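You operate a simulated robot arm through the tools that you are given. There is no shell and no other tool. Be economical: measure what you need, move in short steps, check, and stop when the job is done.

The job below is to be done with a simulated robot arm. You get a single attempt, and the scene is never put back.

## Task
Wipe the clamped sample clean and move it to the green tray.
Fine: use the blue pad and put it back; all three clamps end open. Set down upright: blue pad. What is to be rubbed or washed off counts as gone when no trace of it is left.

The check looks at the end state, three seconds after you hand in, the way a careful person would. Anything else that was tipped, shoved, dropped, spilled or broken makes it a failure.

## Robot
A 7-joint arm with a two-finger parallel gripper, fixed in place. Base frame: the origin is at the foot of the arm, x ahead of it, y to its left, z up; the work surface is at about z = 0. Readings come in cm, rad, newtons and seconds.
With the tool pointing down near the work surface it reaches from about 22 to 58 cm from the base axis. Its first joint turns from -1.152 to 1.152 rad. Payload 2.5 kg.
The tool frame sits at the grasp point between the pads (the TCP): z along the fingers, y along the line on which they close. The tips reach 2.3 cm beyond it. Largest opening 9.4 cm; finger width 3.8, thickness 1; the body of the gripper, 5.4 by 9.6 cm, starts 3.9 cm behind the TCP.
Orientation is that of the tool frame in the base frame, as a unit quaternion [w, x, y, z]. With the fingers straight down and closing along the base's y, the tool's x points along the base's -x, its y along +y and its z along -z.

## Interface
- The arm moves only by the tool jog_arm. Its argument "steps" is a list of rows, each a list of 3 entries, a list of its own where there are three numbers: the shift along the base's x, y, z in cm, then the turn, a rotation vector about the base's x, y, z in degrees, then the opening, from 0 (shut) to 1 (fully open). In form: [[[tx, ty, tz], [rx, ry, rz], fingers], ...]. A call has 1 to 12 rows; each row is the pose to reach, as a shift and turn from the pose commanded when the call began. Each row takes 0.2 s and may step no farther than 5 cm and 0.15 rad from the row before; otherwise, or with a gripper value out of range, the whole call is refused. A pose out of reach is approached as far as the arm can. The call stops where the force on the tool passes 70 N (or 10 N more than at its start, if that is more) or the arm is blocked; 0.2 s more then pass. Each finger travels about 10.8 cm/s and halts on what it meets, pressing with about 28 N; the grip force reading is that of the motor and also rises with nothing between the fingers. The clock runs only during rows and for 0.2 s after the last one: add rows that repeat a pose to give the fingers time. It gives the time, the measured TCP pose, the force on the tool (base axes), the opening and the grip force at its end, in the units of the frame above (readings bear some noise), with the torque about the TCP (base axes, N m) and any sound that the robot's microphone picked up.
- Cameras (640 x 400 px; columns grow to the right, rows downward): "scene" is fixed at [9.72, -42.87, 52.18]; the picture's right is [0.93, -0.36, 0.00], its down [-0.33, -0.86, -0.40] and it looks along [0.14, 0.37, -0.92] (base axes); focal length 214 px, centre (320, 200). "wrist" rides on the gripper at [8.6, 1.6, -7.5] in the tool frame; the picture's right is [-0.18, 0.98, 0.00], its down [-0.58, -0.11, -0.81] and it looks along [-0.79, -0.15, 0.59] (tool axes); focal length 243 px, centre (320, 200). There is no depth. A picture from a camera that has moved, and an enlarged one, comes with that camera's place and axes in the base frame and with its lens. The place of the scene camera against the robot may be out by one fixed shift of up to 2.5 cm in any direction.
- get_image(camera): a new picture of that camera. No time passes.
- close_up(camera, box): a new picture of the part [left, top, right, bottom] of that camera's present view, enlarged. No time passes.
- close_job(): hands the job in; it is judged then, once.

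Work in short steps. Places have to be worked out from the pictures, the camera data and where the tool is seen: move nearer, look again, correct. Check each grasp and each placing, and mend what went wrong. You have 120 turns and 84 pictures in all, those below and enlarged ones among them. Open the gripper and draw the arm clear of the work before you hand the job in, unless the task says otherwise; then end with one line.

The tools are called after ">>>" by a JSON object that holds its "fn" and its "kwargs". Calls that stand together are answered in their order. jog_arm: Moves the arm, as the interface text tells. Its arguments: {"type":"object","properties":{"steps":{"type":"array","items":{"type":"array"}}},"required":["steps"]} The other tools are called the same way: get_image (camera) takes a picture; close_up (camera, box) takes an enlarged picture of a part of a camera's view; close_job () hands the job in.

At the start:

```text
time: 0.0
tool_pos: [44.59, -9.42, 38.73]
tool_rot: [0.0, 0.0, 1.0, 0.0]
force: [-0.3, -0.6, 0.2]
torque: [0.0, -0.01, 0.0]
grip_width: 9.39
grasp_force: 0.0
```

scene: 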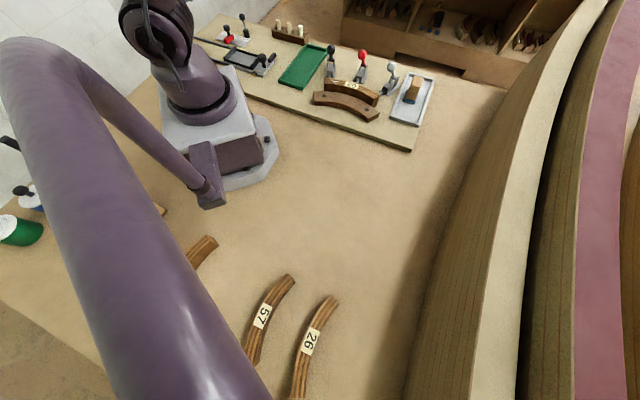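
wrist: 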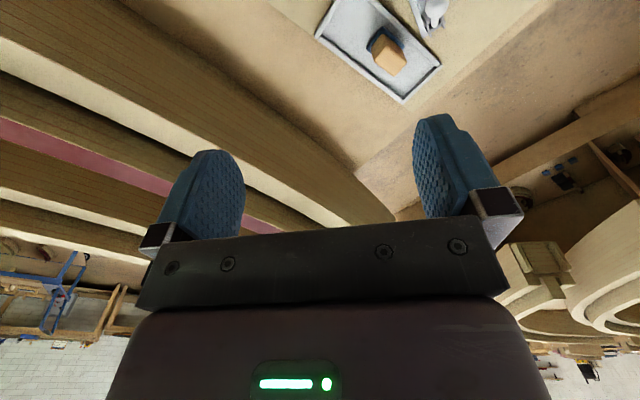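

I start by enlarging the work area in the scene view to identify clamps, pad, sample and trays.

>>> {"fn": "close_up", "kwargs": {"camera": "scene", "box": [300, 30, 450, 150]}}

>>> {"fn": "close_up", "kwargs": {"camera": "scene", "box": [190, 0, 350, 100]}}

```text
3.33 times, centred on (375, 90) of scene
camera zoom: at [9.72, -42.87, 52.18], right [0.93, -0.36, 0.0], down [-0.33, -0.86, -0.4], along [0.14, 0.37, -0.92], focal length 715 px, centre (137, 567)
```

zoom: 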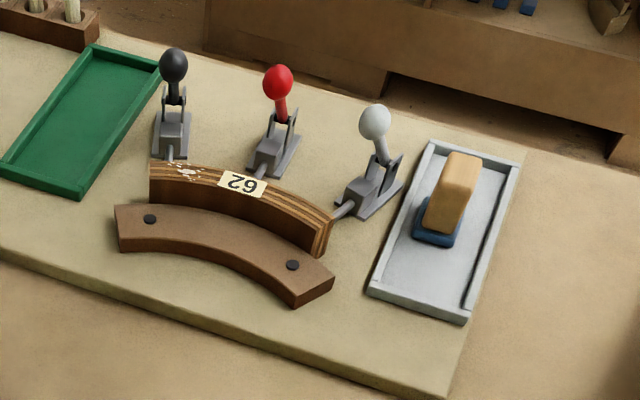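

```text
4.00 times, centred on (270, 50) of scene
camera zoom: at [9.72, -42.87, 52.18], right [0.93, -0.36, 0.0], down [-0.33, -0.86, -0.4], along [0.14, 0.37, -0.92], focal length 858 px, centre (520, 800)
```

zoom: 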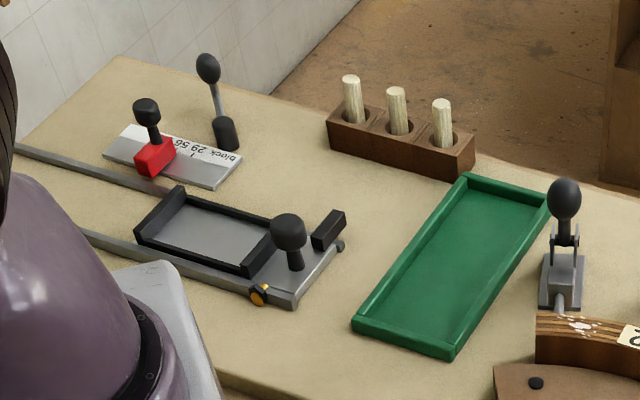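

Sample is near (39,10), the pad tray near (57,1), the green tray near (31,30). I move the arm back and left so the wrist camera overlooks these.

>>> {"fn": "jog_arm", "kwargs": {"steps": [[[-2.9, 2.9, 0], [0, 0, 0], 1], [[-5.8, 5.8, 0], [0, 0, 0], 1], [[-8.7, 8.7, 0], [0, 0, 0], 1], [[-11.6, 11.6, 0], [0, 0, 0], 1], [[-14.6, 14.4, 0], [0, 0, 0], 1]]}}

>>> {"fn": "get_image", "kwargs": {"camera": "wrist"}}

>>> {"fn": "get_image", "kwargs": {"camera": "scene"}}

```text
time: 1.2
tool_pos: [30.04, 4.99, 39.04]
tool_rot: [0.0, 0.001, 1.0, 0.0]
force: [-0.3, 0.6, 0.3]
torque: [0.01, 0.0, -0.02]
grip_width: 9.42
grasp_force: 0.0
```

```text
79 pictures are left
camera wrist: at [21.5, 6.61, 46.5], right [0.19, 0.98, 0.0], down [0.58, -0.11, 0.81], along [0.79, -0.15, -0.59], focal length 243 px, centre (320, 200)
```

wrist: 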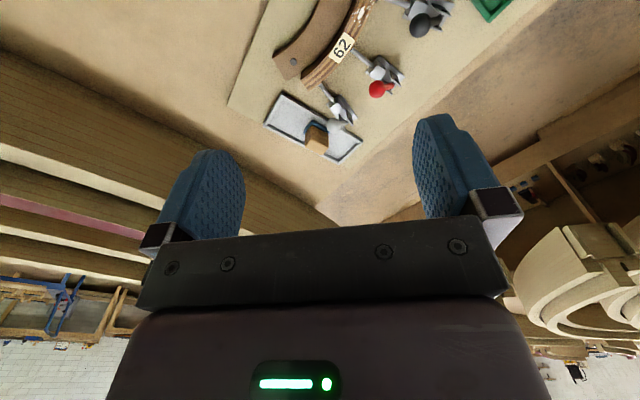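

```text
78 pictures are left
```

scene: 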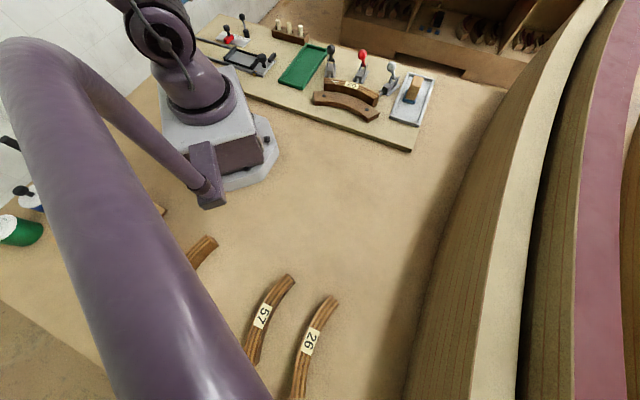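

The wrist camera sees the work board (image is upside-down). I enlarge it.

>>> {"fn": "close_up", "kwargs": {"camera": "wrist", "box": [220, 0, 520, 188]}}

```text
2.13 times, centred on (370, 94) of wrist
camera zoom: at [21.5, 6.61, 46.5], right [0.19, 0.98, 0.0], down [0.58, -0.11, 0.81], along [0.79, -0.15, -0.59], focal length 516 px, centre (214, 426)
```

zoom: 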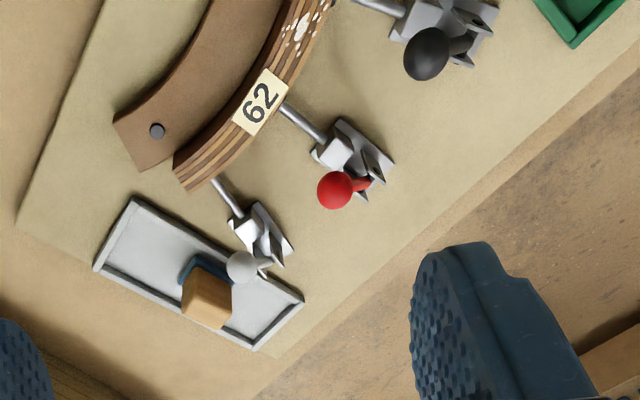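

The three clamps sit roughly at black (37,20), red (45,14), white (51,5). I move to the left and yaw the tool to look at their levers from the side.

>>> {"fn": "jog_arm", "kwargs": {"steps": [[[0.5, 4, -1.8], [0, 0, -7.5], 1], [[1, 8, -3.6], [0, 0, -15], 1], [[1.5, 12, -5.4], [0, 0, -22.5], 1], [[2, 16, -7.2], [0, 0, -30], 1], [[2.5, 20, -9], [0, 0, -37], 1]]}}

>>> {"fn": "get_image", "kwargs": {"camera": "wrist"}}

```text
time: 2.4
tool_pos: [32.99, 24.85, 29.6]
tool_rot: [0.001, 0.319, 0.948, 0.001]
force: [-0.1, -0.6, 0.0]
torque: [-0.03, 0.04, -0.01]
grip_width: 9.4
grasp_force: 0.0
```

```text
76 pictures are left
camera wrist: at [27.08, 31.29, 37.08], right [0.74, 0.67, 0.0], down [0.4, -0.44, 0.81], along [0.54, -0.6, -0.59], focal length 243 px, centre (320, 200)
```

wrist: 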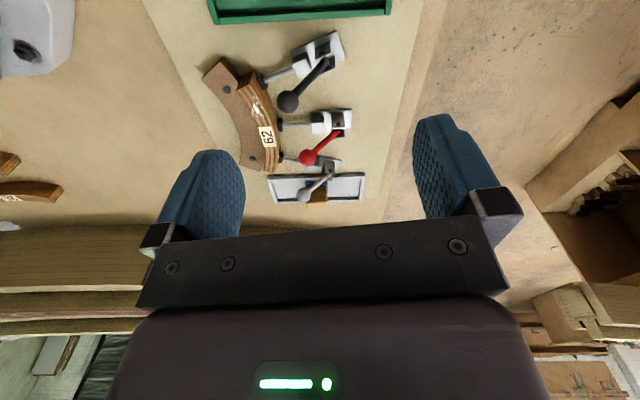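

>>> {"fn": "close_up", "kwargs": {"camera": "wrist", "box": [190, 10, 390, 210]}}

```text
2.00 times, centred on (290, 110) of wrist
camera zoom: at [27.08, 31.29, 37.08], right [0.74, 0.67, 0.0], down [0.4, -0.44, 0.81], along [0.54, -0.6, -0.59], focal length 485 px, centre (380, 380)
```

zoom: 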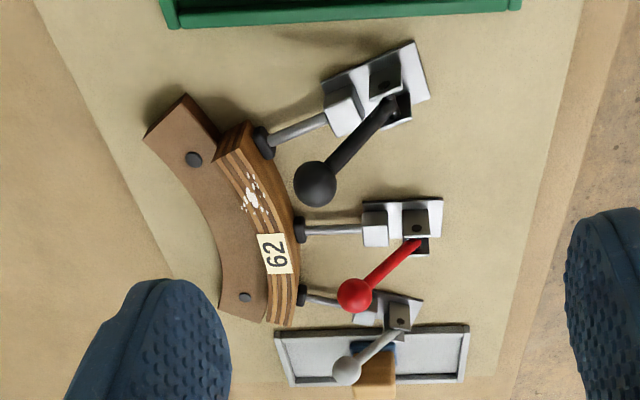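

The levers lean toward the sample with the plungers pressed in, so opening means swinging each knob back away from the sample (red knob ≈ (42.5,11.4,11), black ≈ (35,16.8,10.9)). Sample top is z≈5.6, stain near (34,10). Next I look at the pad.

>>> {"fn": "jog_arm", "kwargs": {"steps": [[[2.5, -4, 0], [0, 0, 7], 1], [[5, -8, 0], [0, 0, 14], 1], [[7.5, -12, 0], [0, 0, 21], 1], [[10, -16, 0], [0, 0, 28], 1], [[12, -20, 0], [0, 0, 33], 1], [[14, -24, 0], [0, 0, 37], 1], [[14, -26, -4], [0, 0, 37], 1]]}}

>>> {"fn": "get_image", "kwargs": {"camera": "wrist"}}

```text
time: 4.0
tool_pos: [46.56, -0.99, 25.98]
tool_rot: [0.001, -0.001, 1.0, 0.0]
force: [0.3, -0.7, -0.5]
torque: [-0.02, 0.0, 0.02]
grip_width: 9.37
grasp_force: 0.1
```

```text
74 pictures are left
camera wrist: at [37.97, 0.55, 33.5], right [0.18, 0.98, 0.0], down [0.58, -0.11, 0.81], along [0.79, -0.15, -0.59], focal length 243 px, centre (320, 200)
```

wrist: 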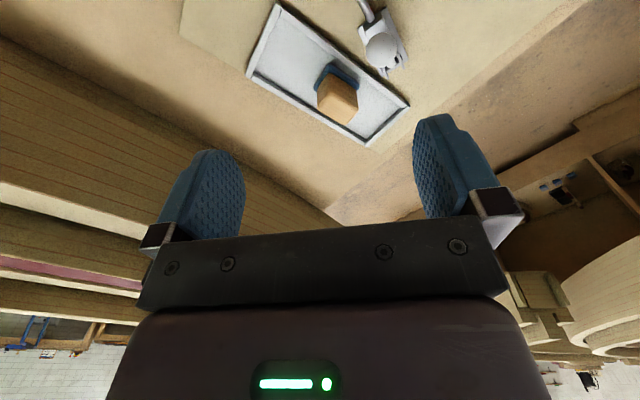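

>>> {"fn": "close_up", "kwargs": {"camera": "wrist", "box": [230, 0, 430, 150]}}

>>> {"fn": "close_up", "kwargs": {"camera": "scene", "box": [375, 60, 445, 130]}}

```text
2.67 times, centred on (330, 75) of wrist
camera zoom: at [37.97, 0.55, 33.5], right [0.18, 0.98, 0.0], down [0.58, -0.11, 0.81], along [0.79, -0.15, -0.59], focal length 647 px, centre (293, 533)
```

zoom: 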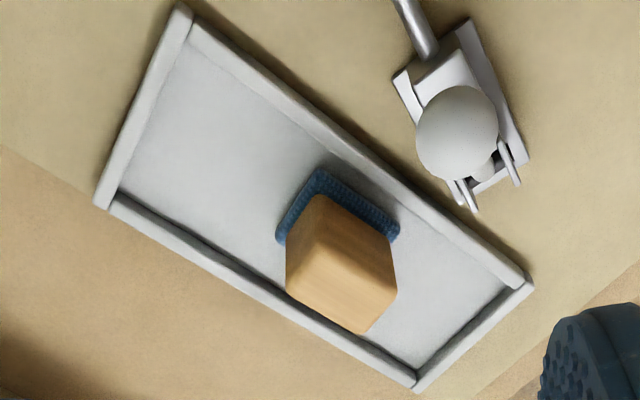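

```text
5.71 times, centred on (410, 95) of scene
camera zoom: at [9.72, -42.87, 52.18], right [0.93, -0.36, 0.0], down [-0.33, -0.86, -0.4], along [0.14, 0.37, -0.92], focal length 1226 px, centre (-194, 800)
```

zoom: 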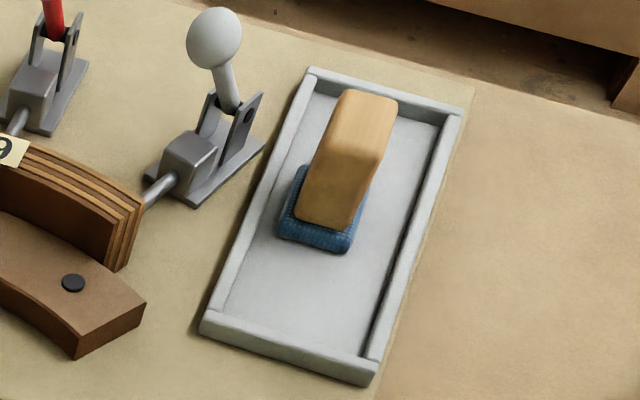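

The tray is at ~45° with the pad (about 5×4 cm) centred near (55.8,-0.5) and the handle top near z≈6. I yaw +45° and drop closer for a better look.

>>> {"fn": "jog_arm", "kwargs": {"steps": [[[1, -0.5, -1.5], [0, 0, 7.5], 0.8], [[2, -1, -3], [0, 0, 15], 0.8], [[3, -1.5, -4.5], [0, 0, 22.5], 0.8], [[4, -2, -6], [0, 0, 30], 0.8], [[5, -2.5, -7.5], [0, 0, 37.5], 0.8], [[5.5, -3, -9], [0, 0, 45], 0.8]]}}

>>> {"fn": "get_image", "kwargs": {"camera": "wrist"}}

>>> {"fn": "close_up", "kwargs": {"camera": "wrist", "box": [220, 0, 420, 150]}}

```text
time: 5.4
tool_pos: [52.3, -3.98, 16.76]
tool_rot: [0.0, -0.384, 0.923, 0.001]
force: [-0.1, -0.3, -0.1]
torque: [-0.04, 0.04, -0.02]
grip_width: 7.51
grasp_force: 0.0
```

```text
71 pictures are left
camera wrist: at [45.01, -9.03, 24.19], right [-0.57, 0.82, 0.0], down [0.49, 0.34, 0.81], along [0.66, 0.46, -0.59], focal length 243 px, centre (320, 200)
```

wrist: 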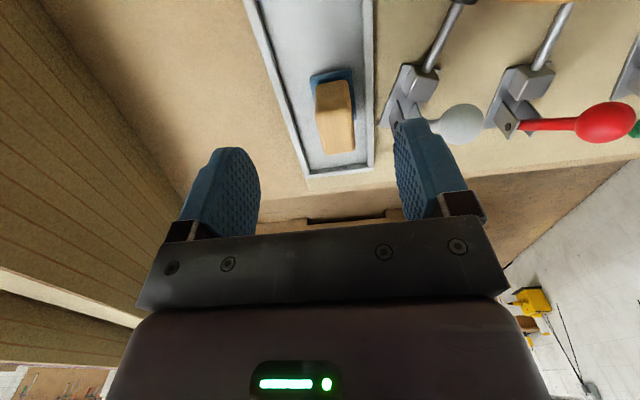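

```text
2.67 times, centred on (320, 75) of wrist
camera zoom: at [45.01, -9.03, 24.19], right [-0.57, 0.82, 0.0], down [0.49, 0.34, 0.81], along [0.66, 0.46, -0.59], focal length 647 px, centre (320, 533)
```

zoom: 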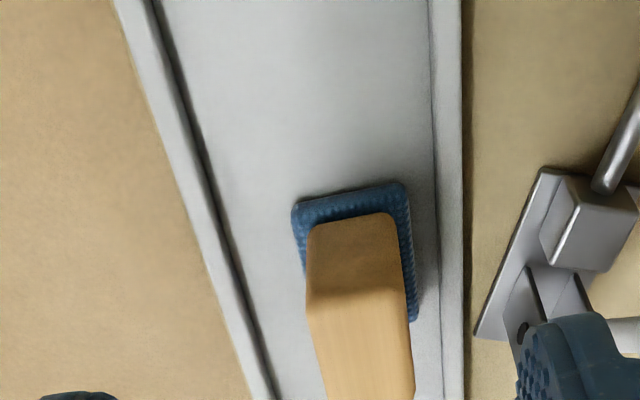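

The handle is about 4.2×3 cm, top near z≈6.9, centred near (55.5,-0.3), at 45°. I move above it and come part way down, then check.

>>> {"fn": "jog_arm", "kwargs": {"steps": [[[1.7, 1.9, 0], [0, 0, 45], 0.8], [[3.3, 3.7, 0], [0, 0, 0], 0.8]]}}

```text
refused: row 1 steps farther than a row can; nothing moved
```

Turn is relative to the current pose, so it should be zero.

>>> {"fn": "jog_arm", "kwargs": {"steps": [[[1.7, 1.9, 0], [0, 0, 0], 0.8], [[3.3, 3.7, 0], [0, 0, 0], 0.8], [[3.3, 3.7, -4], [0, 0, 0], 0.8], [[3.3, 3.7, -7], [0, 0, 0], 0.8], [[3.3, 3.7, -7], [0, 0, 0], 0.8]]}}

>>> {"fn": "get_image", "kwargs": {"camera": "wrist"}}

>>> {"fn": "close_up", "kwargs": {"camera": "scene", "box": [340, 30, 460, 130]}}

```text
time: 6.6
tool_pos: [55.53, -0.28, 9.8]
tool_rot: [0.0, -0.383, 0.924, -0.001]
force: [0.3, 0.1, 0.7]
torque: [0.03, 0.03, 0.02]
grip_width: 7.51
grasp_force: 0.0
```

```text
69 pictures are left
camera wrist: at [48.35, -5.21, 17.3], right [-0.56, 0.83, 0.0], down [0.49, 0.33, 0.81], along [0.67, 0.46, -0.59], focal length 243 px, centre (320, 200)
```

wrist: 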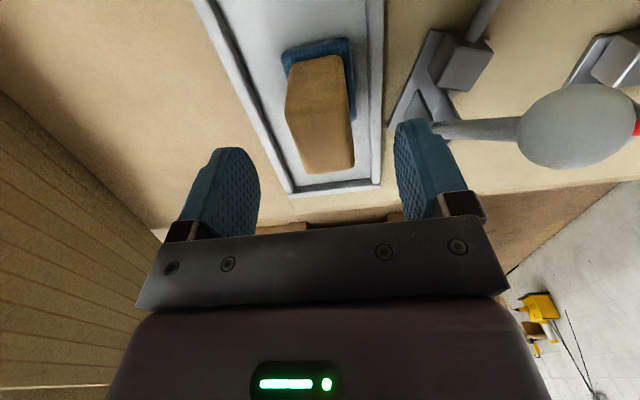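

```text
4.00 times, centred on (400, 80) of scene
camera zoom: at [9.72, -42.87, 52.18], right [0.93, -0.36, 0.0], down [-0.33, -0.86, -0.4], along [0.14, 0.37, -0.92], focal length 858 px, centre (0, 680)
```

zoom: 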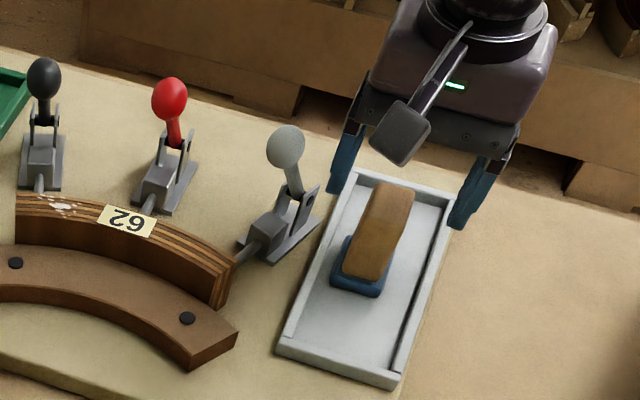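

The handle sits centred between the open fingers. I descend to z≈4.8 and close.

>>> {"fn": "jog_arm", "kwargs": {"steps": [[[0.2, 0.2, -2.5], [0, 0, 0], 0.8], [[0.3, 0.3, -5], [0, 0, 0], 0.8], [[0.3, 0.3, -5], [0, 0, 0], 0.8], [[0.3, 0.3, -5], [0, 0, 0], 0.2], [[0.3, 0.3, -5], [0, 0, 0], 0.2], [[0.3, 0.3, -5], [0, 0, 0], 0.2]]}}

>>> {"fn": "get_image", "kwargs": {"camera": "wrist"}}

```text
time: 7.3
tool_pos: [55.82, -0.2, 5.25]
tool_rot: [-0.003, -0.382, 0.924, -0.001]
force: [-3.5, -0.8, 4.6]
torque: [-0.11, -0.14, -0.04]
grip_width: 7.44
grasp_force: 0.0
stopped in row 3: the force on the tool passed its limit at 79 N (the readings are from after the stop); the commanded pose is now the measured one
```

```text
67 pictures are left
camera wrist: at [48.67, -5.06, 12.86], right [-0.56, 0.83, 0.0], down [0.49, 0.33, 0.8], along [0.66, 0.45, -0.6], focal length 243 px, centre (320, 200)
```

wrist: 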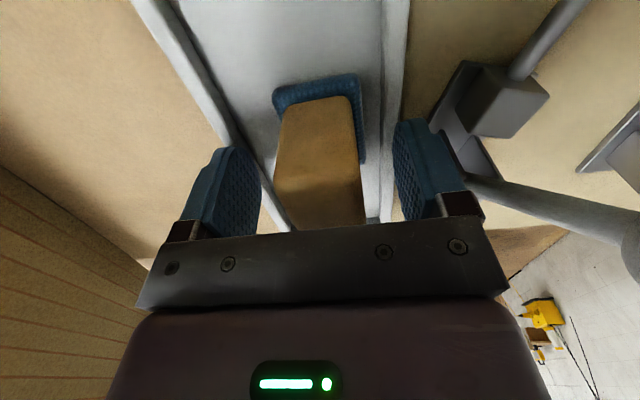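

A fingertip likely touched the tray rim (finger outer edges line up with it). I rise 1 cm, narrow the fingers so they fit inside the rim, and check.

>>> {"fn": "jog_arm", "kwargs": {"steps": [[[0, 0, 1], [0, 0, 0], 0.8], [[0, 0, 1], [0, 0, 0], 0.52], [[0, 0, 1], [0, 0, 0], 0.52], [[0, 0, 1], [0, 0, 0], 0.52]]}}

>>> {"fn": "get_image", "kwargs": {"camera": "wrist"}}

>>> {"fn": "close_up", "kwargs": {"camera": "scene", "box": [340, 30, 460, 130]}}

```text
time: 8.3
tool_pos: [55.92, -0.15, 6.28]
tool_rot: [-0.003, -0.382, 0.924, 0.0]
force: [-0.3, 1.0, 0.6]
torque: [0.0, 0.0, 0.02]
grip_width: 4.88
grasp_force: 0.1
```

```text
66 pictures are left
camera wrist: at [48.73, -5.1, 13.81], right [-0.56, 0.83, 0.0], down [0.49, 0.33, 0.8], along [0.66, 0.45, -0.6], focal length 243 px, centre (320, 200)
```

wrist: 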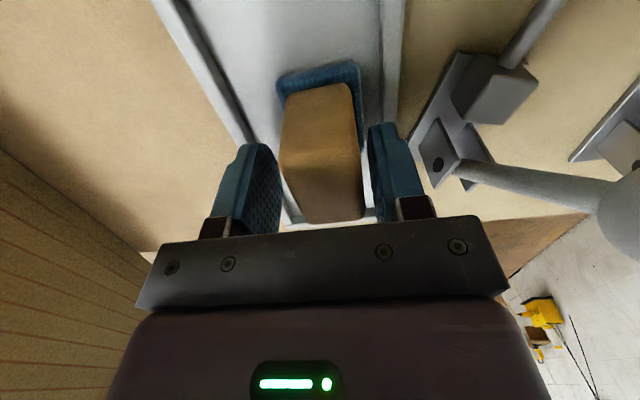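

```text
4.00 times, centred on (400, 80) of scene
camera zoom: at [9.72, -42.87, 52.18], right [0.93, -0.36, 0.0], down [-0.33, -0.86, -0.4], along [0.14, 0.37, -0.92], focal length 858 px, centre (0, 680)
```

zoom: 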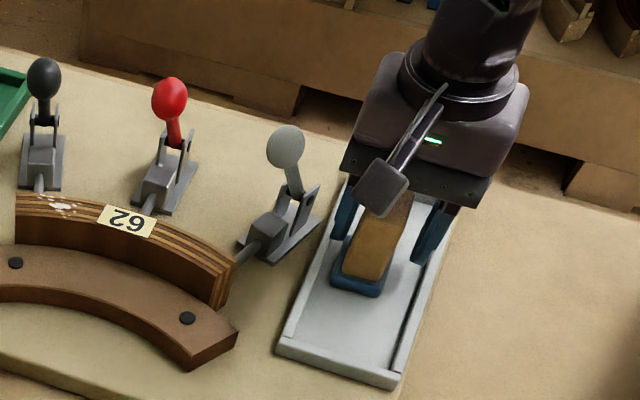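

Tray and pad unmoved; fingers now straddle the handle inside the rim. I descend to z≈5 and close.

>>> {"fn": "jog_arm", "kwargs": {"steps": [[[0, 0, -0.6], [0, 0, 0], 0.52], [[0, 0, -1.2], [0, 0, 0], 0.52], [[0, 0, -1.2], [0, 0, 0], 0.2], [[0, 0, -1.2], [0, 0, 0], 0.2], [[0, 0, -1.2], [0, 0, 0], 0.2]]}}

```text
time: 9.5
tool_pos: [55.98, -0.13, 5.36]
tool_rot: [0.001, -0.381, 0.925, -0.003]
force: [5.7, 2.1, 23.6]
torque: [0.1, -0.03, -0.13]
grip_width: 2.96
grasp_force: 27.7
```

Gripped at 2.96 cm (fingertips rest on the pad's top). I lift and check.

>>> {"fn": "jog_arm", "kwargs": {"steps": [[[0, 0, 1], [0, 0, 0], 0.2], [[0, 0, 4], [0, 0, 0], 0.2], [[0, 0, 8], [0, 0, 0], 0.2], [[0, 0, 12], [0, 0, 0], 0.2]]}}

>>> {"fn": "get_image", "kwargs": {"camera": "wrist"}}

>>> {"fn": "close_up", "kwargs": {"camera": "scene", "box": [340, 0, 480, 130]}}

```text
time: 10.5
tool_pos: [55.88, -0.31, 17.06]
tool_rot: [-0.004, -0.382, 0.924, 0.0]
force: [0.0, -0.3, -0.4]
torque: [0.02, 0.02, 0.0]
grip_width: 2.97
grasp_force: 27.9
```

```text
64 pictures are left
camera wrist: at [48.75, -5.24, 24.65], right [-0.56, 0.83, 0.0], down [0.49, 0.33, 0.8], along [0.66, 0.45, -0.6], focal length 243 px, centre (320, 200)
```

wrist: 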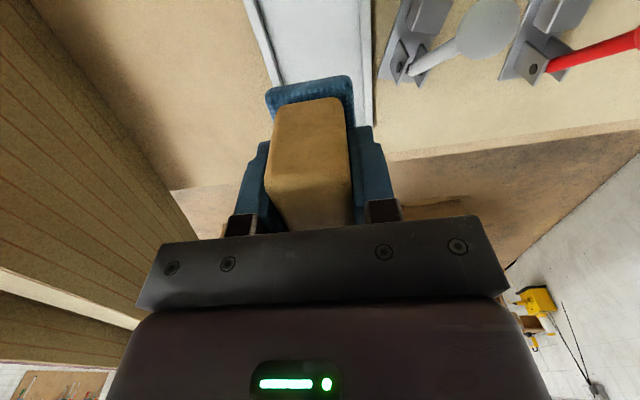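

```text
3.08 times, centred on (410, 65) of scene
camera zoom: at [9.72, -42.87, 52.18], right [0.93, -0.36, 0.0], down [-0.33, -0.86, -0.4], along [0.14, 0.37, -0.92], focal length 660 px, centre (43, 615)
```

zoom: 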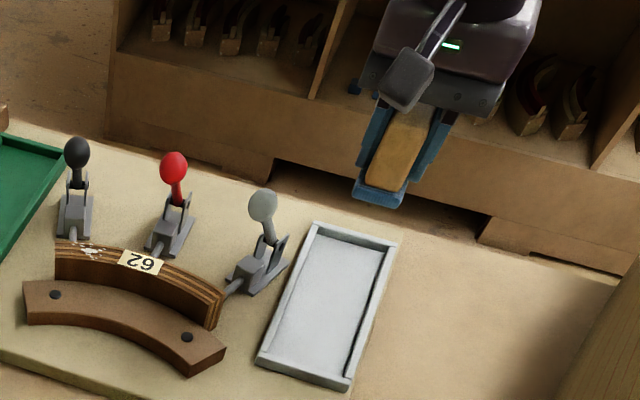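

Pad is held and upright. I carry it high over to the inner side of the sample to view the stain from close up.

>>> {"fn": "jog_arm", "kwargs": {"steps": [[[0, 0, 4], [0, 0, 0], 0.2], [[-4.5, 0, 5], [0, 0, 0], 0.2], [[-9, 0, 5], [0, 0, 0], 0.2], [[-13.5, 1, 5], [0, 0, 0], 0.2], [[-18, 2, 5], [0, 0, 0], 0.2], [[-22, 3, 5], [0, 0, 0], 0.2], [[-26, 4, 5], [0, 0, 0], 0.2]]}}

>>> {"fn": "get_image", "kwargs": {"camera": "wrist"}}

```text
time: 12.1
tool_pos: [29.94, 4.09, 22.21]
tool_rot: [-0.002, -0.382, 0.924, 0.001]
force: [0.6, -0.4, -0.6]
torque: [-0.01, 0.01, -0.01]
grip_width: 2.95
grasp_force: 28.1
```

```text
62 pictures are left
camera wrist: at [22.65, -0.94, 29.77], right [-0.56, 0.83, 0.0], down [0.49, 0.33, 0.8], along [0.66, 0.45, -0.6], focal length 243 px, centre (320, 200)
```

wrist: 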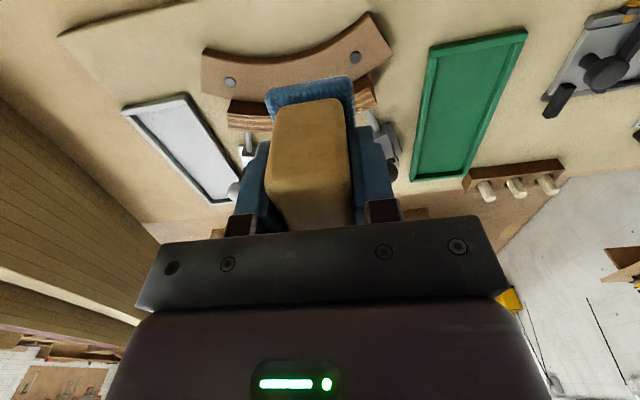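

The pad hides the stain; I shift sideways so it appears beside the fingers.

>>> {"fn": "jog_arm", "kwargs": {"steps": [[[3.5, -2.5, 0], [0, 0, 0], 0.2], [[7, -5, 0], [0, 0, 0], 0.2], [[7, -5, -2], [0, 0, 0], 0.2]]}}

>>> {"fn": "get_image", "kwargs": {"camera": "wrist"}}

>>> {"fn": "close_up", "kwargs": {"camera": "wrist", "box": [340, 0, 540, 150]}}

>>> {"fn": "close_up", "kwargs": {"camera": "scene", "box": [305, 65, 385, 125]}}

```text
time: 12.9
tool_pos: [36.95, -1.29, 20.14]
tool_rot: [-0.002, -0.382, 0.924, -0.001]
force: [0.3, 0.3, -0.6]
torque: [-0.02, 0.01, 0.02]
grip_width: 2.95
grasp_force: 27.7
```

```text
61 pictures are left
camera wrist: at [29.79, -6.25, 27.67], right [-0.56, 0.83, 0.0], down [0.49, 0.34, 0.8], along [0.66, 0.45, -0.6], focal length 243 px, centre (320, 200)
```

wrist: 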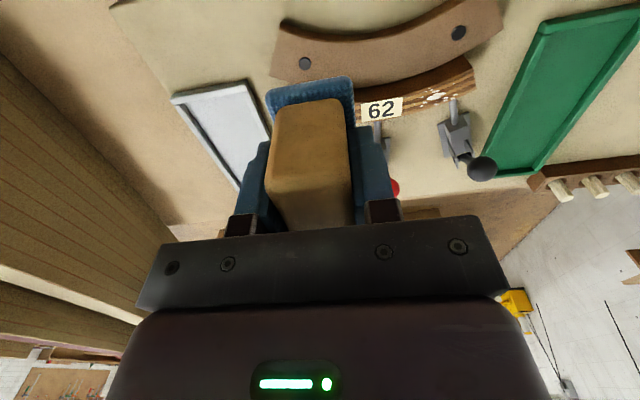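

```text
2.67 times, centred on (440, 75) of wrist
camera zoom: at [29.79, -6.25, 27.67], right [-0.56, 0.83, 0.0], down [0.49, 0.34, 0.8], along [0.66, 0.45, -0.6], focal length 647 px, centre (0, 533)
```

zoom: 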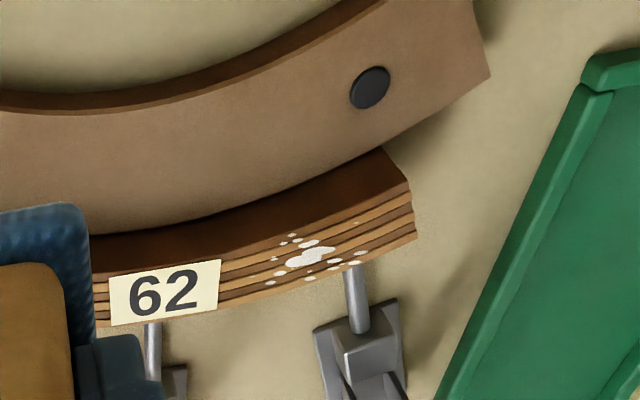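

```text
6.67 times, centred on (345, 95) of scene
camera zoom: at [9.72, -42.87, 52.18], right [0.93, -0.36, 0.0], down [-0.33, -0.86, -0.4], along [0.14, 0.37, -0.92], focal length 1430 px, centre (153, 900)
```

zoom: 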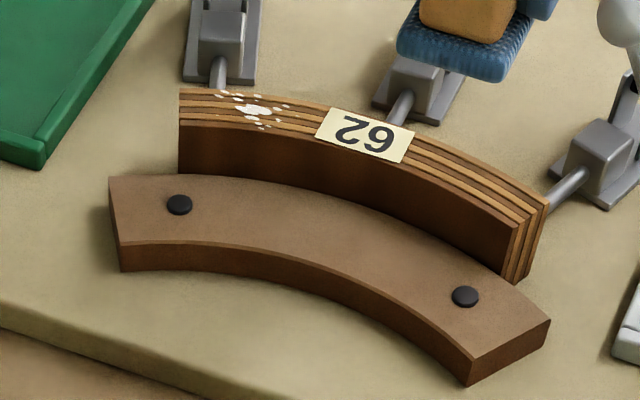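

The stain is on the top face only, centred ≈(33.9,10.1,5.8), spanning ~3.5 cm along the sample. I go above it, yawing +13° so the pad's long side lies across the sample, and lower toward contact (expected TCP z ≈ 10.5).

>>> {"fn": "jog_arm", "kwargs": {"steps": [[[-1, 4, 0], [0, 0, 6.5], 0.2], [[-2, 8, 0], [0, 0, 13], 0.2], [[-3.1, 11.4, 0], [0, 0, 13], 0.2], [[-3.1, 11.4, -4], [0, 0, 13], 0.2], [[-3.1, 11.4, -7.5], [0, 0, 13], 0.2]]}}

>>> {"fn": "close_up", "kwargs": {"camera": "scene", "box": [290, 20, 410, 120]}}

>>> {"fn": "get_image", "kwargs": {"camera": "wrist"}}

```text
time: 14.1
tool_pos: [33.63, 10.02, 12.62]
tool_rot: [-0.004, -0.484, 0.875, 0.0]
force: [0.4, -0.8, -1.4]
torque: [-0.01, 0.0, 0.01]
grip_width: 2.97
grasp_force: 28.3
```

```text
4.00 times, centred on (350, 70) of scene
camera zoom: at [9.72, -42.87, 52.18], right [0.93, -0.36, 0.0], down [-0.33, -0.86, -0.4], along [0.14, 0.37, -0.92], focal length 858 px, centre (200, 720)
```

zoom: 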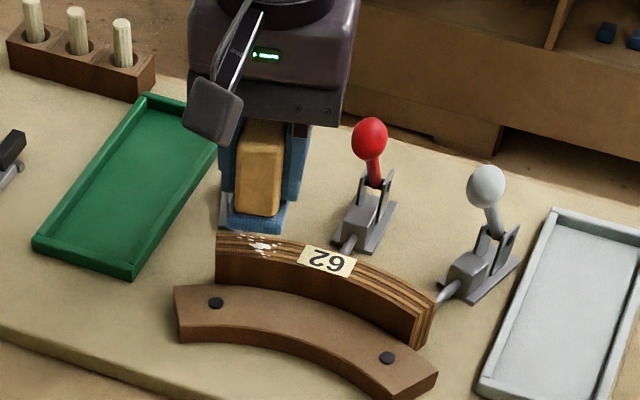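

```text
57 pictures are left
camera wrist: at [27.87, 3.56, 20.18], right [-0.73, 0.68, 0.0], down [0.41, 0.44, 0.8], along [0.54, 0.59, -0.6], focal length 243 px, centre (320, 200)
```

wrist: 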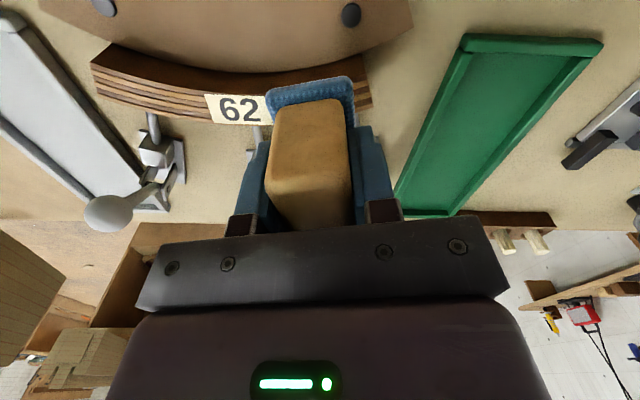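

The pad is about 2 cm above the stain. I lower gently until contact.

>>> {"fn": "jog_arm", "kwargs": {"steps": [[[0.2, 0.1, -0.7], [0, 0, 0], 0.2], [[0.2, 0.1, -1.2], [0, 0, 0], 0.2], [[0.2, 0.1, -1.6], [0, 0, 0], 0.2], [[0.2, 0.1, -1.9], [0, 0, 0], 0.2]]}}

```text
time: 15.1
tool_pos: [33.98, 10.36, 10.68]
tool_rot: [-0.003, -0.483, 0.875, 0.0]
force: [0.3, 0.6, -1.5]
torque: [-0.01, 0.04, -0.01]
grip_width: 2.97
grasp_force: 27.9
```

No contact yet; continue down in small steps.

>>> {"fn": "jog_arm", "kwargs": {"steps": [[[0, 0, -0.25], [0, 0, 0], 0.2], [[0, 0, -0.5], [0, 0, 0], 0.2], [[0, 0, -0.5], [0, 0, 0], 0.2]]}}

```text
time: 15.9
tool_pos: [34.09, 10.39, 10.26]
tool_rot: [-0.002, -0.485, 0.875, 0.0]
force: [-0.3, 0.3, 0.3]
torque: [0.0, -0.01, 0.02]
grip_width: 2.97
grasp_force: 28.4
```

>>> {"fn": "jog_arm", "kwargs": {"steps": [[[0, 0, -0.2], [0, 0, 0], 0.2], [[0, 0, -0.4], [0, 0, 0], 0.2], [[0, 0, -0.4], [0, 0, 0], 0.2]]}}

```text
time: 16.7
tool_pos: [33.95, 10.53, 9.81]
tool_rot: [-0.002, -0.484, 0.875, 0.001]
force: [0.0, -0.4, -1.0]
torque: [0.03, 0.0, 0.04]
grip_width: 2.94
grasp_force: 27.8
```

Still no contact force, so I check the scene view.

>>> {"fn": "close_up", "kwargs": {"camera": "scene", "box": [300, 40, 380, 110]}}

```text
5.71 times, centred on (340, 75) of scene
camera zoom: at [9.72, -42.87, 52.18], right [0.93, -0.36, 0.0], down [-0.33, -0.86, -0.4], along [0.14, 0.37, -0.92], focal length 1226 px, centre (206, 914)
```

zoom: 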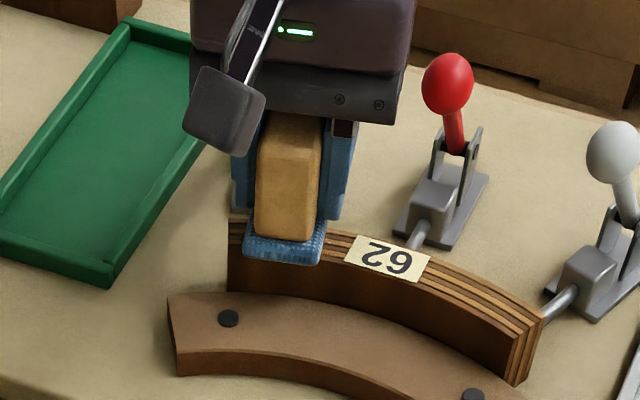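

The pad is right over the stain, nearly touching. I keep lowering.

>>> {"fn": "jog_arm", "kwargs": {"steps": [[[0, -0.1, -0.2], [0, 0, 0], 0.2], [[0, -0.1, -0.4], [0, 0, 0], 0.2], [[0, -0.1, -0.4], [0, 0, 0], 0.2]]}}

```text
time: 17.5
tool_pos: [33.9, 10.12, 9.46]
tool_rot: [-0.002, -0.483, 0.875, -0.001]
force: [-0.6, 0.5, -0.8]
torque: [0.01, 0.01, 0.0]
grip_width: 2.98
grasp_force: 27.7
```

>>> {"fn": "jog_arm", "kwargs": {"steps": [[[0, 0, -0.15], [0, 0, 0], 0.2], [[0, 0, -0.3], [0, 0, 0], 0.2], [[0, 0, -0.3], [0, 0, 0], 0.2]]}}

```text
time: 18.3
tool_pos: [34.02, 10.28, 9.22]
tool_rot: [-0.003, -0.484, 0.875, 0.0]
force: [-8.4, -0.9, 21.6]
torque: [-0.05, 0.12, -0.03]
grip_width: 2.97
grasp_force: 27.7
```

Contact with ~20 N at z≈9.2. Now I rub along the sample's length over the stain.

>>> {"fn": "jog_arm", "kwargs": {"steps": [[[0.6, -0.4, 0], [0, 0, 0], 0.2], [[1.2, -0.75, 0], [0, 0, 0], 0.2], [[0.4, -0.2, 0], [0, 0, 0], 0.2], [[-0.5, 0.3, 0], [0, 0, 0], 0.2], [[-1.3, 0.8, 0], [0, 0, 0], 0.2], [[-0.5, 0.3, 0], [0, 0, 0], 0.2], [[0.4, -0.2, 0], [0, 0, 0], 0.2], [[1.2, -0.75, 0], [0, 0, 0], 0.2], [[0.4, -0.2, 0], [0, 0, 0], 0.2], [[-0.5, 0.3, 0], [0, 0, 0], 0.2], [[-1.3, 0.8, 0], [0, 0, 0], 0.2], [[0, 0, 0], [0, 0, 0], 0.2]]}}

```text
time: 20.9
tool_pos: [33.65, 10.55, 9.16]
tool_rot: [-0.003, -0.485, 0.874, 0.001]
force: [-8.0, 7.0, 17.7]
torque: [0.17, -0.05, 0.07]
grip_width: 2.93
grasp_force: 28.2
```

Strokes ran with contact kept. I lift and step aside to check the stain.

>>> {"fn": "jog_arm", "kwargs": {"steps": [[[0, 0, 3], [0, 0, 0], 0.2], [[0, 0, 7], [0, 0, 0], 0.2], [[0.5, -4, 9], [0, 0, 0], 0.2], [[1, -8, 10], [0, 0, 0], 0.2]]}}

>>> {"fn": "close_up", "kwargs": {"camera": "scene", "box": [305, 65, 385, 125]}}

>>> {"fn": "get_image", "kwargs": {"camera": "wrist"}}

```text
time: 21.9
tool_pos: [35.04, 2.25, 19.18]
tool_rot: [-0.004, -0.483, 0.875, 0.001]
force: [-0.8, -0.2, 0.0]
torque: [0.03, 0.0, -0.02]
grip_width: 2.96
grasp_force: 28.3
```

```text
6.67 times, centred on (345, 95) of scene
camera zoom: at [9.73, -42.86, 52.18], right [0.93, -0.36, 0.0], down [-0.33, -0.86, -0.4], along [0.14, 0.38, -0.92], focal length 1430 px, centre (153, 900)
```

zoom: 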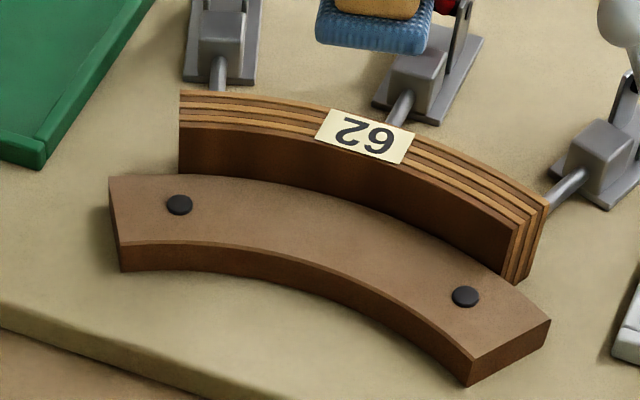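

```text
54 pictures are left
camera wrist: at [29.08, -4.26, 26.72], right [-0.74, 0.68, 0.0], down [0.41, 0.44, 0.8], along [0.54, 0.59, -0.6], focal length 243 px, centre (320, 200)
```

wrist: 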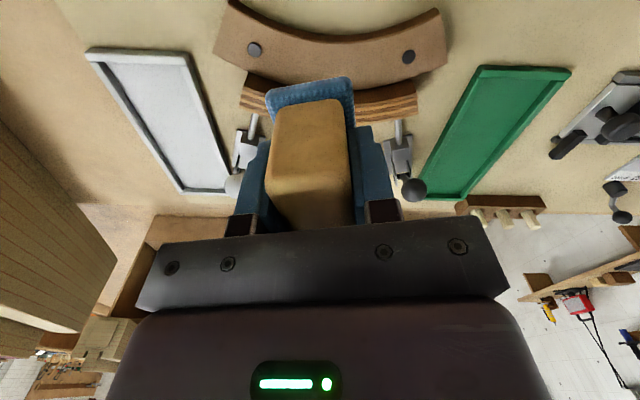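

The stain is gone in the scene view. Now I carry the pad back to its tray, undoing the 13° yaw.

>>> {"fn": "jog_arm", "kwargs": {"steps": [[[2, -2, 2], [0, 0, -6.5], 0.2], [[6.5, -2.5, 3], [0, 0, -13], 0.2], [[11, -2.5, 3], [0, 0, -13], 0.2], [[15.5, -2.5, 3], [0, 0, -13], 0.2], [[20, -2.5, 0], [0, 0, -13], 0.2], [[20.9, -2.5, -4], [0, 0, -13], 0.2], [[20.9, -2.5, -8], [0, 0, -13], 0.2], [[20.9, -2.5, -11], [0, 0, -13], 0.2], [[20.9, -2.5, -11], [0, 0, -13], 0.2]]}}

>>> {"fn": "close_up", "kwargs": {"camera": "scene", "box": [340, 30, 460, 130]}}

>>> {"fn": "get_image", "kwargs": {"camera": "wrist"}}

```text
refused: row 5 steps farther than a row can; nothing moved
```

```text
4.00 times, centred on (400, 80) of scene
camera zoom: at [9.73, -42.86, 52.18], right [0.93, -0.36, 0.0], down [-0.33, -0.86, -0.4], along [0.14, 0.38, -0.92], focal length 858 px, centre (0, 680)
```

zoom: 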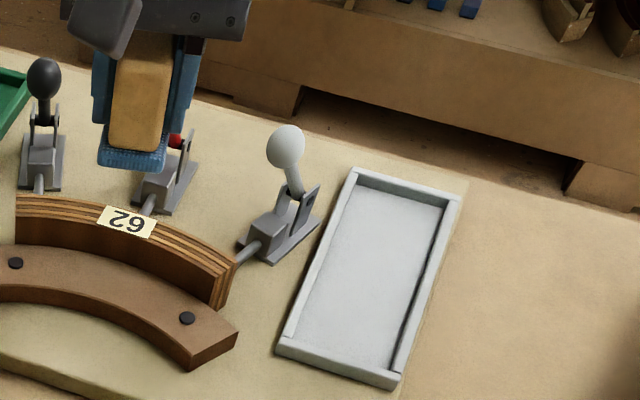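

```text
52 pictures are left
camera wrist: at [29.08, -4.26, 26.72], right [-0.74, 0.68, 0.0], down [0.41, 0.44, 0.8], along [0.54, 0.59, -0.6], focal length 243 px, centre (320, 200)
```

wrist: 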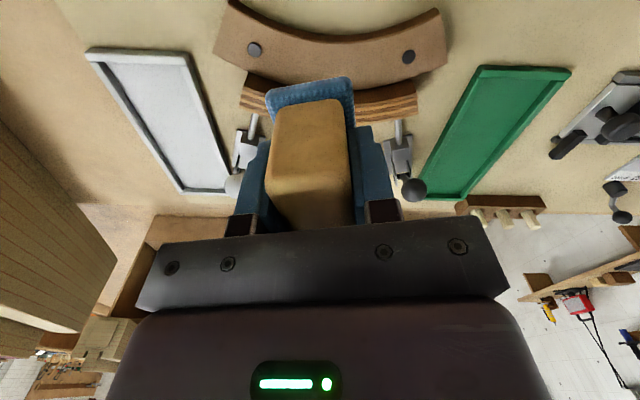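

One row was too long; I resend with shorter steps.

>>> {"fn": "jog_arm", "kwargs": {"steps": [[[2, -2, 2], [0, 0, -6.5], 0.2], [[6.5, -2.5, 3], [0, 0, -13], 0.2], [[11, -2.5, 3], [0, 0, -13], 0.2], [[15.5, -2.5, 3], [0, 0, -13], 0.2], [[19, -2.5, 1], [0, 0, -13], 0.2], [[20.9, -2.5, -3], [0, 0, -13], 0.2], [[20.9, -2.5, -7], [0, 0, -13], 0.2], [[20.9, -2.5, -11], [0, 0, -13], 0.2], [[20.9, -2.5, -11], [0, 0, -13], 0.2]]}}

>>> {"fn": "close_up", "kwargs": {"camera": "scene", "box": [340, 30, 460, 130]}}

>>> {"fn": "get_image", "kwargs": {"camera": "wrist"}}

```text
time: 23.9
tool_pos: [55.89, -0.16, 7.96]
tool_rot: [-0.003, -0.382, 0.924, -0.001]
force: [1.3, -0.2, -1.1]
torque: [0.03, 0.01, 0.02]
grip_width: 2.93
grasp_force: 28.1
```

```text
4.00 times, centred on (400, 80) of scene
camera zoom: at [9.72, -42.87, 52.18], right [0.93, -0.36, 0.0], down [-0.33, -0.86, -0.4], along [0.14, 0.37, -0.92], focal length 858 px, centre (0, 680)
```

zoom: 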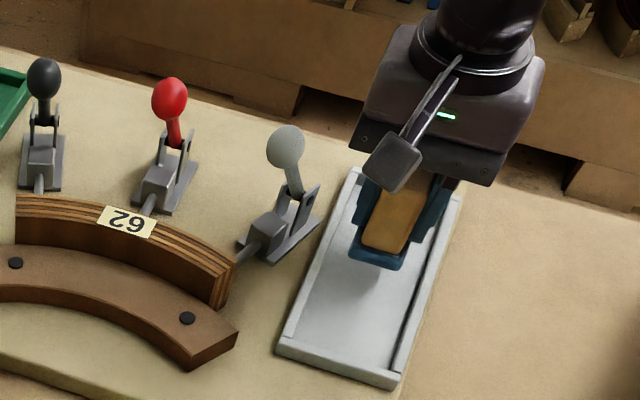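

```text
50 pictures are left
camera wrist: at [48.73, -5.19, 15.46], right [-0.56, 0.83, 0.0], down [0.49, 0.34, 0.8], along [0.66, 0.45, -0.6], focal length 243 px, centre (320, 200)
```

wrist: 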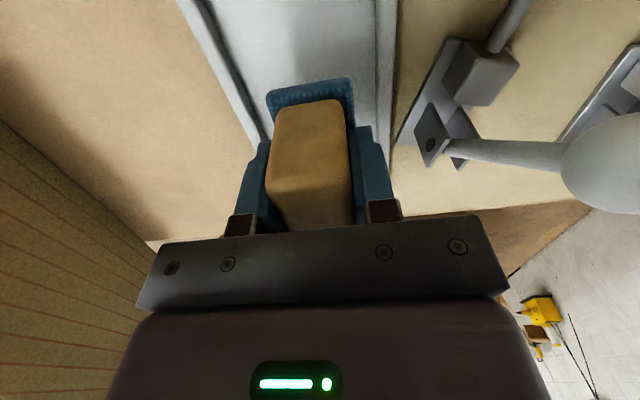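

Over the tray at the original spot. Lower to the contact height (≈5.4) in small steps.

>>> {"fn": "jog_arm", "kwargs": {"steps": [[[0, 0, -1], [0, 0, 0], 0.2], [[0, 0, -1.8], [0, 0, 0], 0.2], [[0, 0, -2.3], [0, 0, 0], 0.2], [[0, 0, -2.5], [0, 0, 0], 0.2]]}}

```text
time: 24.9
tool_pos: [55.95, -0.12, 5.45]
tool_rot: [-0.002, -0.382, 0.924, -0.001]
force: [0.7, -0.1, -0.3]
torque: [0.0, 0.04, 0.02]
grip_width: 2.97
grasp_force: 27.5
```

>>> {"fn": "jog_arm", "kwargs": {"steps": [[[0, 0, -0.15], [0, 0, 0], 0.2], [[0, 0, -0.15], [0, 0, 0], 0.2]]}}

```text
time: 25.5
tool_pos: [56.03, -0.2, 5.38]
tool_rot: [-0.002, -0.382, 0.924, 0.0]
force: [-3.0, 0.9, 8.7]
torque: [0.09, -0.11, 0.04]
grip_width: 2.96
grasp_force: 27.9
```

Contact made (8.7 N). I open to the narrow width and rise.

>>> {"fn": "jog_arm", "kwargs": {"steps": [[[0, 0, 0.05], [0, 0, 0], 0.5], [[0, 0, 0.05], [0, 0, 0], 0.5], [[0, 0, 2], [0, 0, 0], 0.5], [[0, 0, 6], [0, 0, 0], 0.5], [[0, 0, 10], [0, 0, 0], 0.5], [[0, 0, 14], [0, 0, 0], 0.5]]}}

>>> {"fn": "close_up", "kwargs": {"camera": "scene", "box": [300, 30, 450, 150]}}

```text
time: 26.9
tool_pos: [55.92, -0.15, 19.56]
tool_rot: [-0.002, -0.382, 0.924, 0.0]
force: [-0.1, 0.5, -0.5]
torque: [-0.01, 0.0, -0.02]
grip_width: 4.71
grasp_force: 0.0
```

```text
3.33 times, centred on (375, 90) of scene
camera zoom: at [9.72, -42.87, 52.18], right [0.93, -0.36, 0.0], down [-0.33, -0.86, -0.4], along [0.14, 0.37, -0.92], focal length 715 px, centre (137, 567)
```

zoom: 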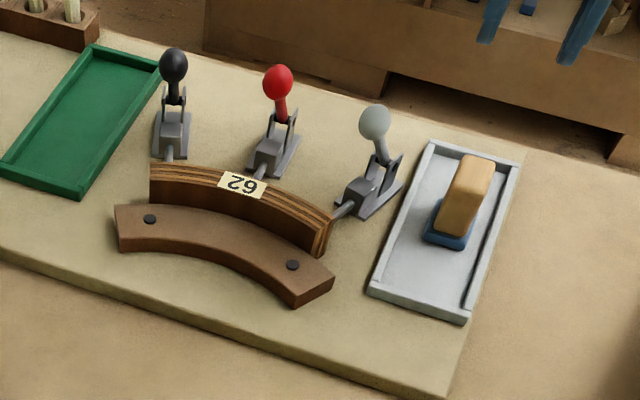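

Pad is back upright in its tray and the sample looks clean. Now the white clamp: knob ≈ (47.65,3.97,10.95), lever axis ≈31°. I close the fingers nearly, and go to the sample side of the knob to push it outward.

>>> {"fn": "jog_arm", "kwargs": {"steps": [[[-3, 0.5, 1], [0, 0, -4], 0.065], [[-6, 1, 1], [0, 0, -8], 0.065], [[-9, 1.5, 1], [0, 0, -12], 0.065], [[-11.9, 2, 0], [0, 0, -14], 0.065], [[-11.9, 2, -4], [0, 0, -14], 0.065]]}}

>>> {"fn": "get_image", "kwargs": {"camera": "wrist"}}

>>> {"fn": "close_up", "kwargs": {"camera": "scene", "box": [330, 20, 430, 110]}}

```text
time: 28.1
tool_pos: [43.82, 1.98, 15.01]
tool_rot: [-0.002, -0.267, 0.964, 0.0]
force: [0.5, -0.7, 0.0]
torque: [0.0, 0.02, 0.01]
grip_width: 0.62
grasp_force: 0.1
```

```text
48 pictures are left
camera wrist: at [35.72, -1.03, 22.51], right [-0.35, 0.94, 0.0], down [0.56, 0.21, 0.8], along [0.75, 0.28, -0.6], focal length 243 px, centre (320, 200)
```

wrist: 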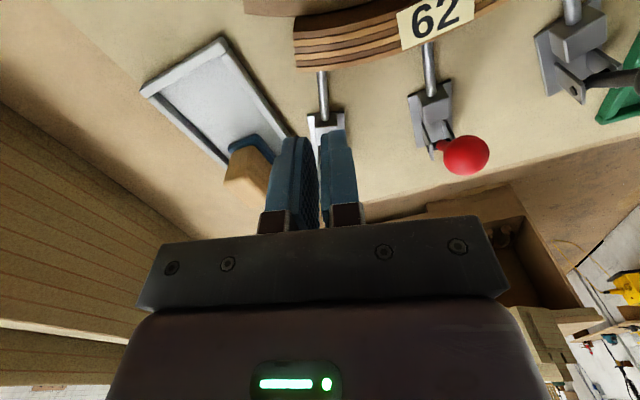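

```text
4.44 times, centred on (380, 65) of scene
camera zoom: at [9.72, -42.87, 52.18], right [0.93, -0.36, 0.0], down [-0.33, -0.86, -0.4], along [0.14, 0.37, -0.92], focal length 953 px, centre (53, 800)
```

zoom: 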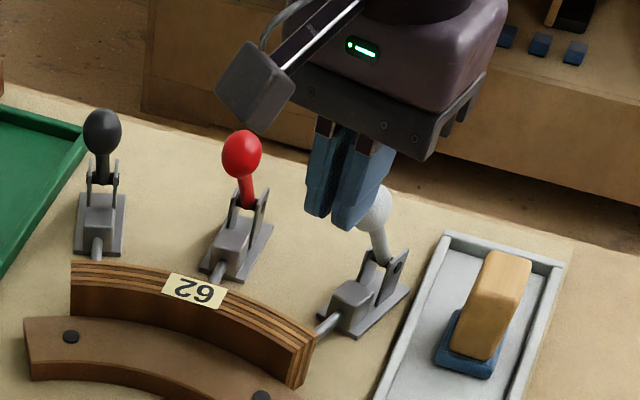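

The fingers are aligned on the clamp's plane, in front of the knob. I lower to z≈11.8 and push outward 4 cm in small rows.

>>> {"fn": "jog_arm", "kwargs": {"steps": [[[0, 0, -2], [0, 0, 0], 0.065], [[0, 0, -3.2], [0, 0, 0], 0.065], [[0.9, 0.5, -3.2], [0, 0, 0], 0.065], [[1.7, 1, -3.2], [0, 0, 0], 0.065], [[2.6, 1.55, -3.2], [0, 0, 0], 0.065], [[3.4, 2.05, -3.2], [0, 0, 0], 0.065]]}}

>>> {"fn": "close_up", "kwargs": {"camera": "scene", "box": [330, 20, 430, 110]}}

```text
time: 29.5
tool_pos: [47.35, 3.99, 12.04]
tool_rot: [-0.003, -0.266, 0.964, 0.0]
force: [0.7, -0.1, -0.1]
torque: [0.02, 0.0, -0.02]
grip_width: 0.58
grasp_force: 0.1
```

```text
4.44 times, centred on (380, 65) of scene
camera zoom: at [9.72, -42.87, 52.18], right [0.93, -0.36, 0.0], down [-0.33, -0.86, -0.4], along [0.14, 0.37, -0.92], focal length 953 px, centre (53, 800)
```

zoom: 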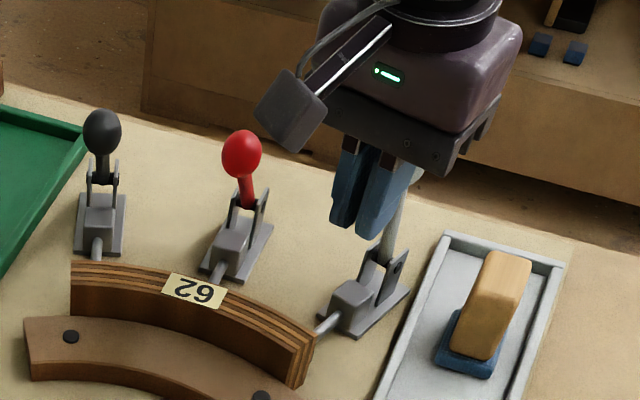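

The lever moves easily with the push. Continue outward another ~5 cm.

>>> {"fn": "jog_arm", "kwargs": {"steps": [[[0.9, 0.5, 0], [0, 0, 0], 0.065], [[1.7, 1, 0], [0, 0, 0], 0.065], [[2.6, 1.55, 0], [0, 0, 0], 0.065], [[3.4, 2.05, 0], [0, 0, 0], 0.065], [[4.3, 2.55, 0], [0, 0, 0], 0.065]]}}

>>> {"fn": "close_up", "kwargs": {"camera": "scene", "box": [330, 20, 430, 110]}}

```text
time: 30.7
tool_pos: [51.71, 6.48, 12.07]
tool_rot: [-0.003, -0.267, 0.964, 0.001]
force: [0.1, 0.0, -0.5]
torque: [-0.01, -0.01, 0.03]
grip_width: 0.62
grasp_force: 0.0
```

```text
4.44 times, centred on (380, 65) of scene
camera zoom: at [9.72, -42.87, 52.18], right [0.93, -0.36, 0.0], down [-0.33, -0.86, -0.4], along [0.14, 0.37, -0.92], focal length 953 px, centre (53, 800)
```

zoom: 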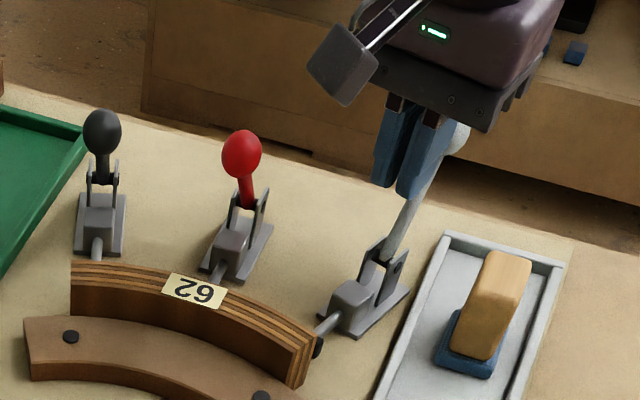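

The plunger tip now separates from the sample. Continue outward, dropping slightly as the lever leans back.

>>> {"fn": "jog_arm", "kwargs": {"steps": [[[0.9, 0.5, -0.3], [0, 0, 0], 0.065], [[1.7, 1, -0.6], [0, 0, 0], 0.065], [[2.6, 1.55, -0.9], [0, 0, 0], 0.065], [[3.4, 2.05, -1.2], [0, 0, 0], 0.065]]}}

>>> {"fn": "close_up", "kwargs": {"camera": "scene", "box": [330, 20, 430, 110]}}

```text
time: 31.5
tool_pos: [53.21, 7.15, 11.69]
tool_rot: [-0.019, -0.265, 0.964, -0.003]
force: [-20.8, -2.5, 19.3]
torque: [0.11, 0.2, -0.04]
grip_width: 0.23
grasp_force: 0.1
stopped in row 3: the force on the tool passed its limit at 89 N (the readings are from after the stop); the commanded pose is now the measured one
```

```text
4.44 times, centred on (380, 65) of scene
camera zoom: at [9.72, -42.87, 52.18], right [0.93, -0.36, 0.0], down [-0.33, -0.86, -0.4], along [0.14, 0.38, -0.92], focal length 953 px, centre (53, 800)
```

zoom: 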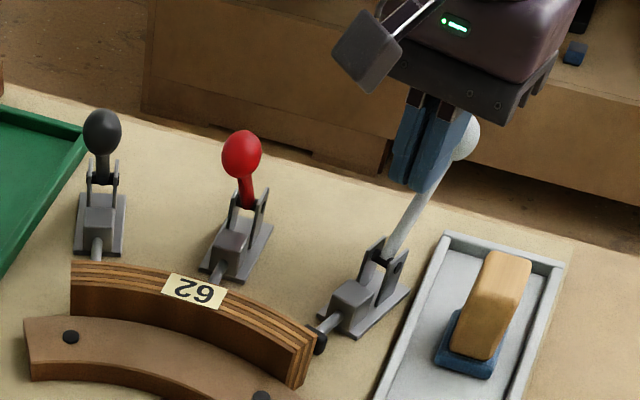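

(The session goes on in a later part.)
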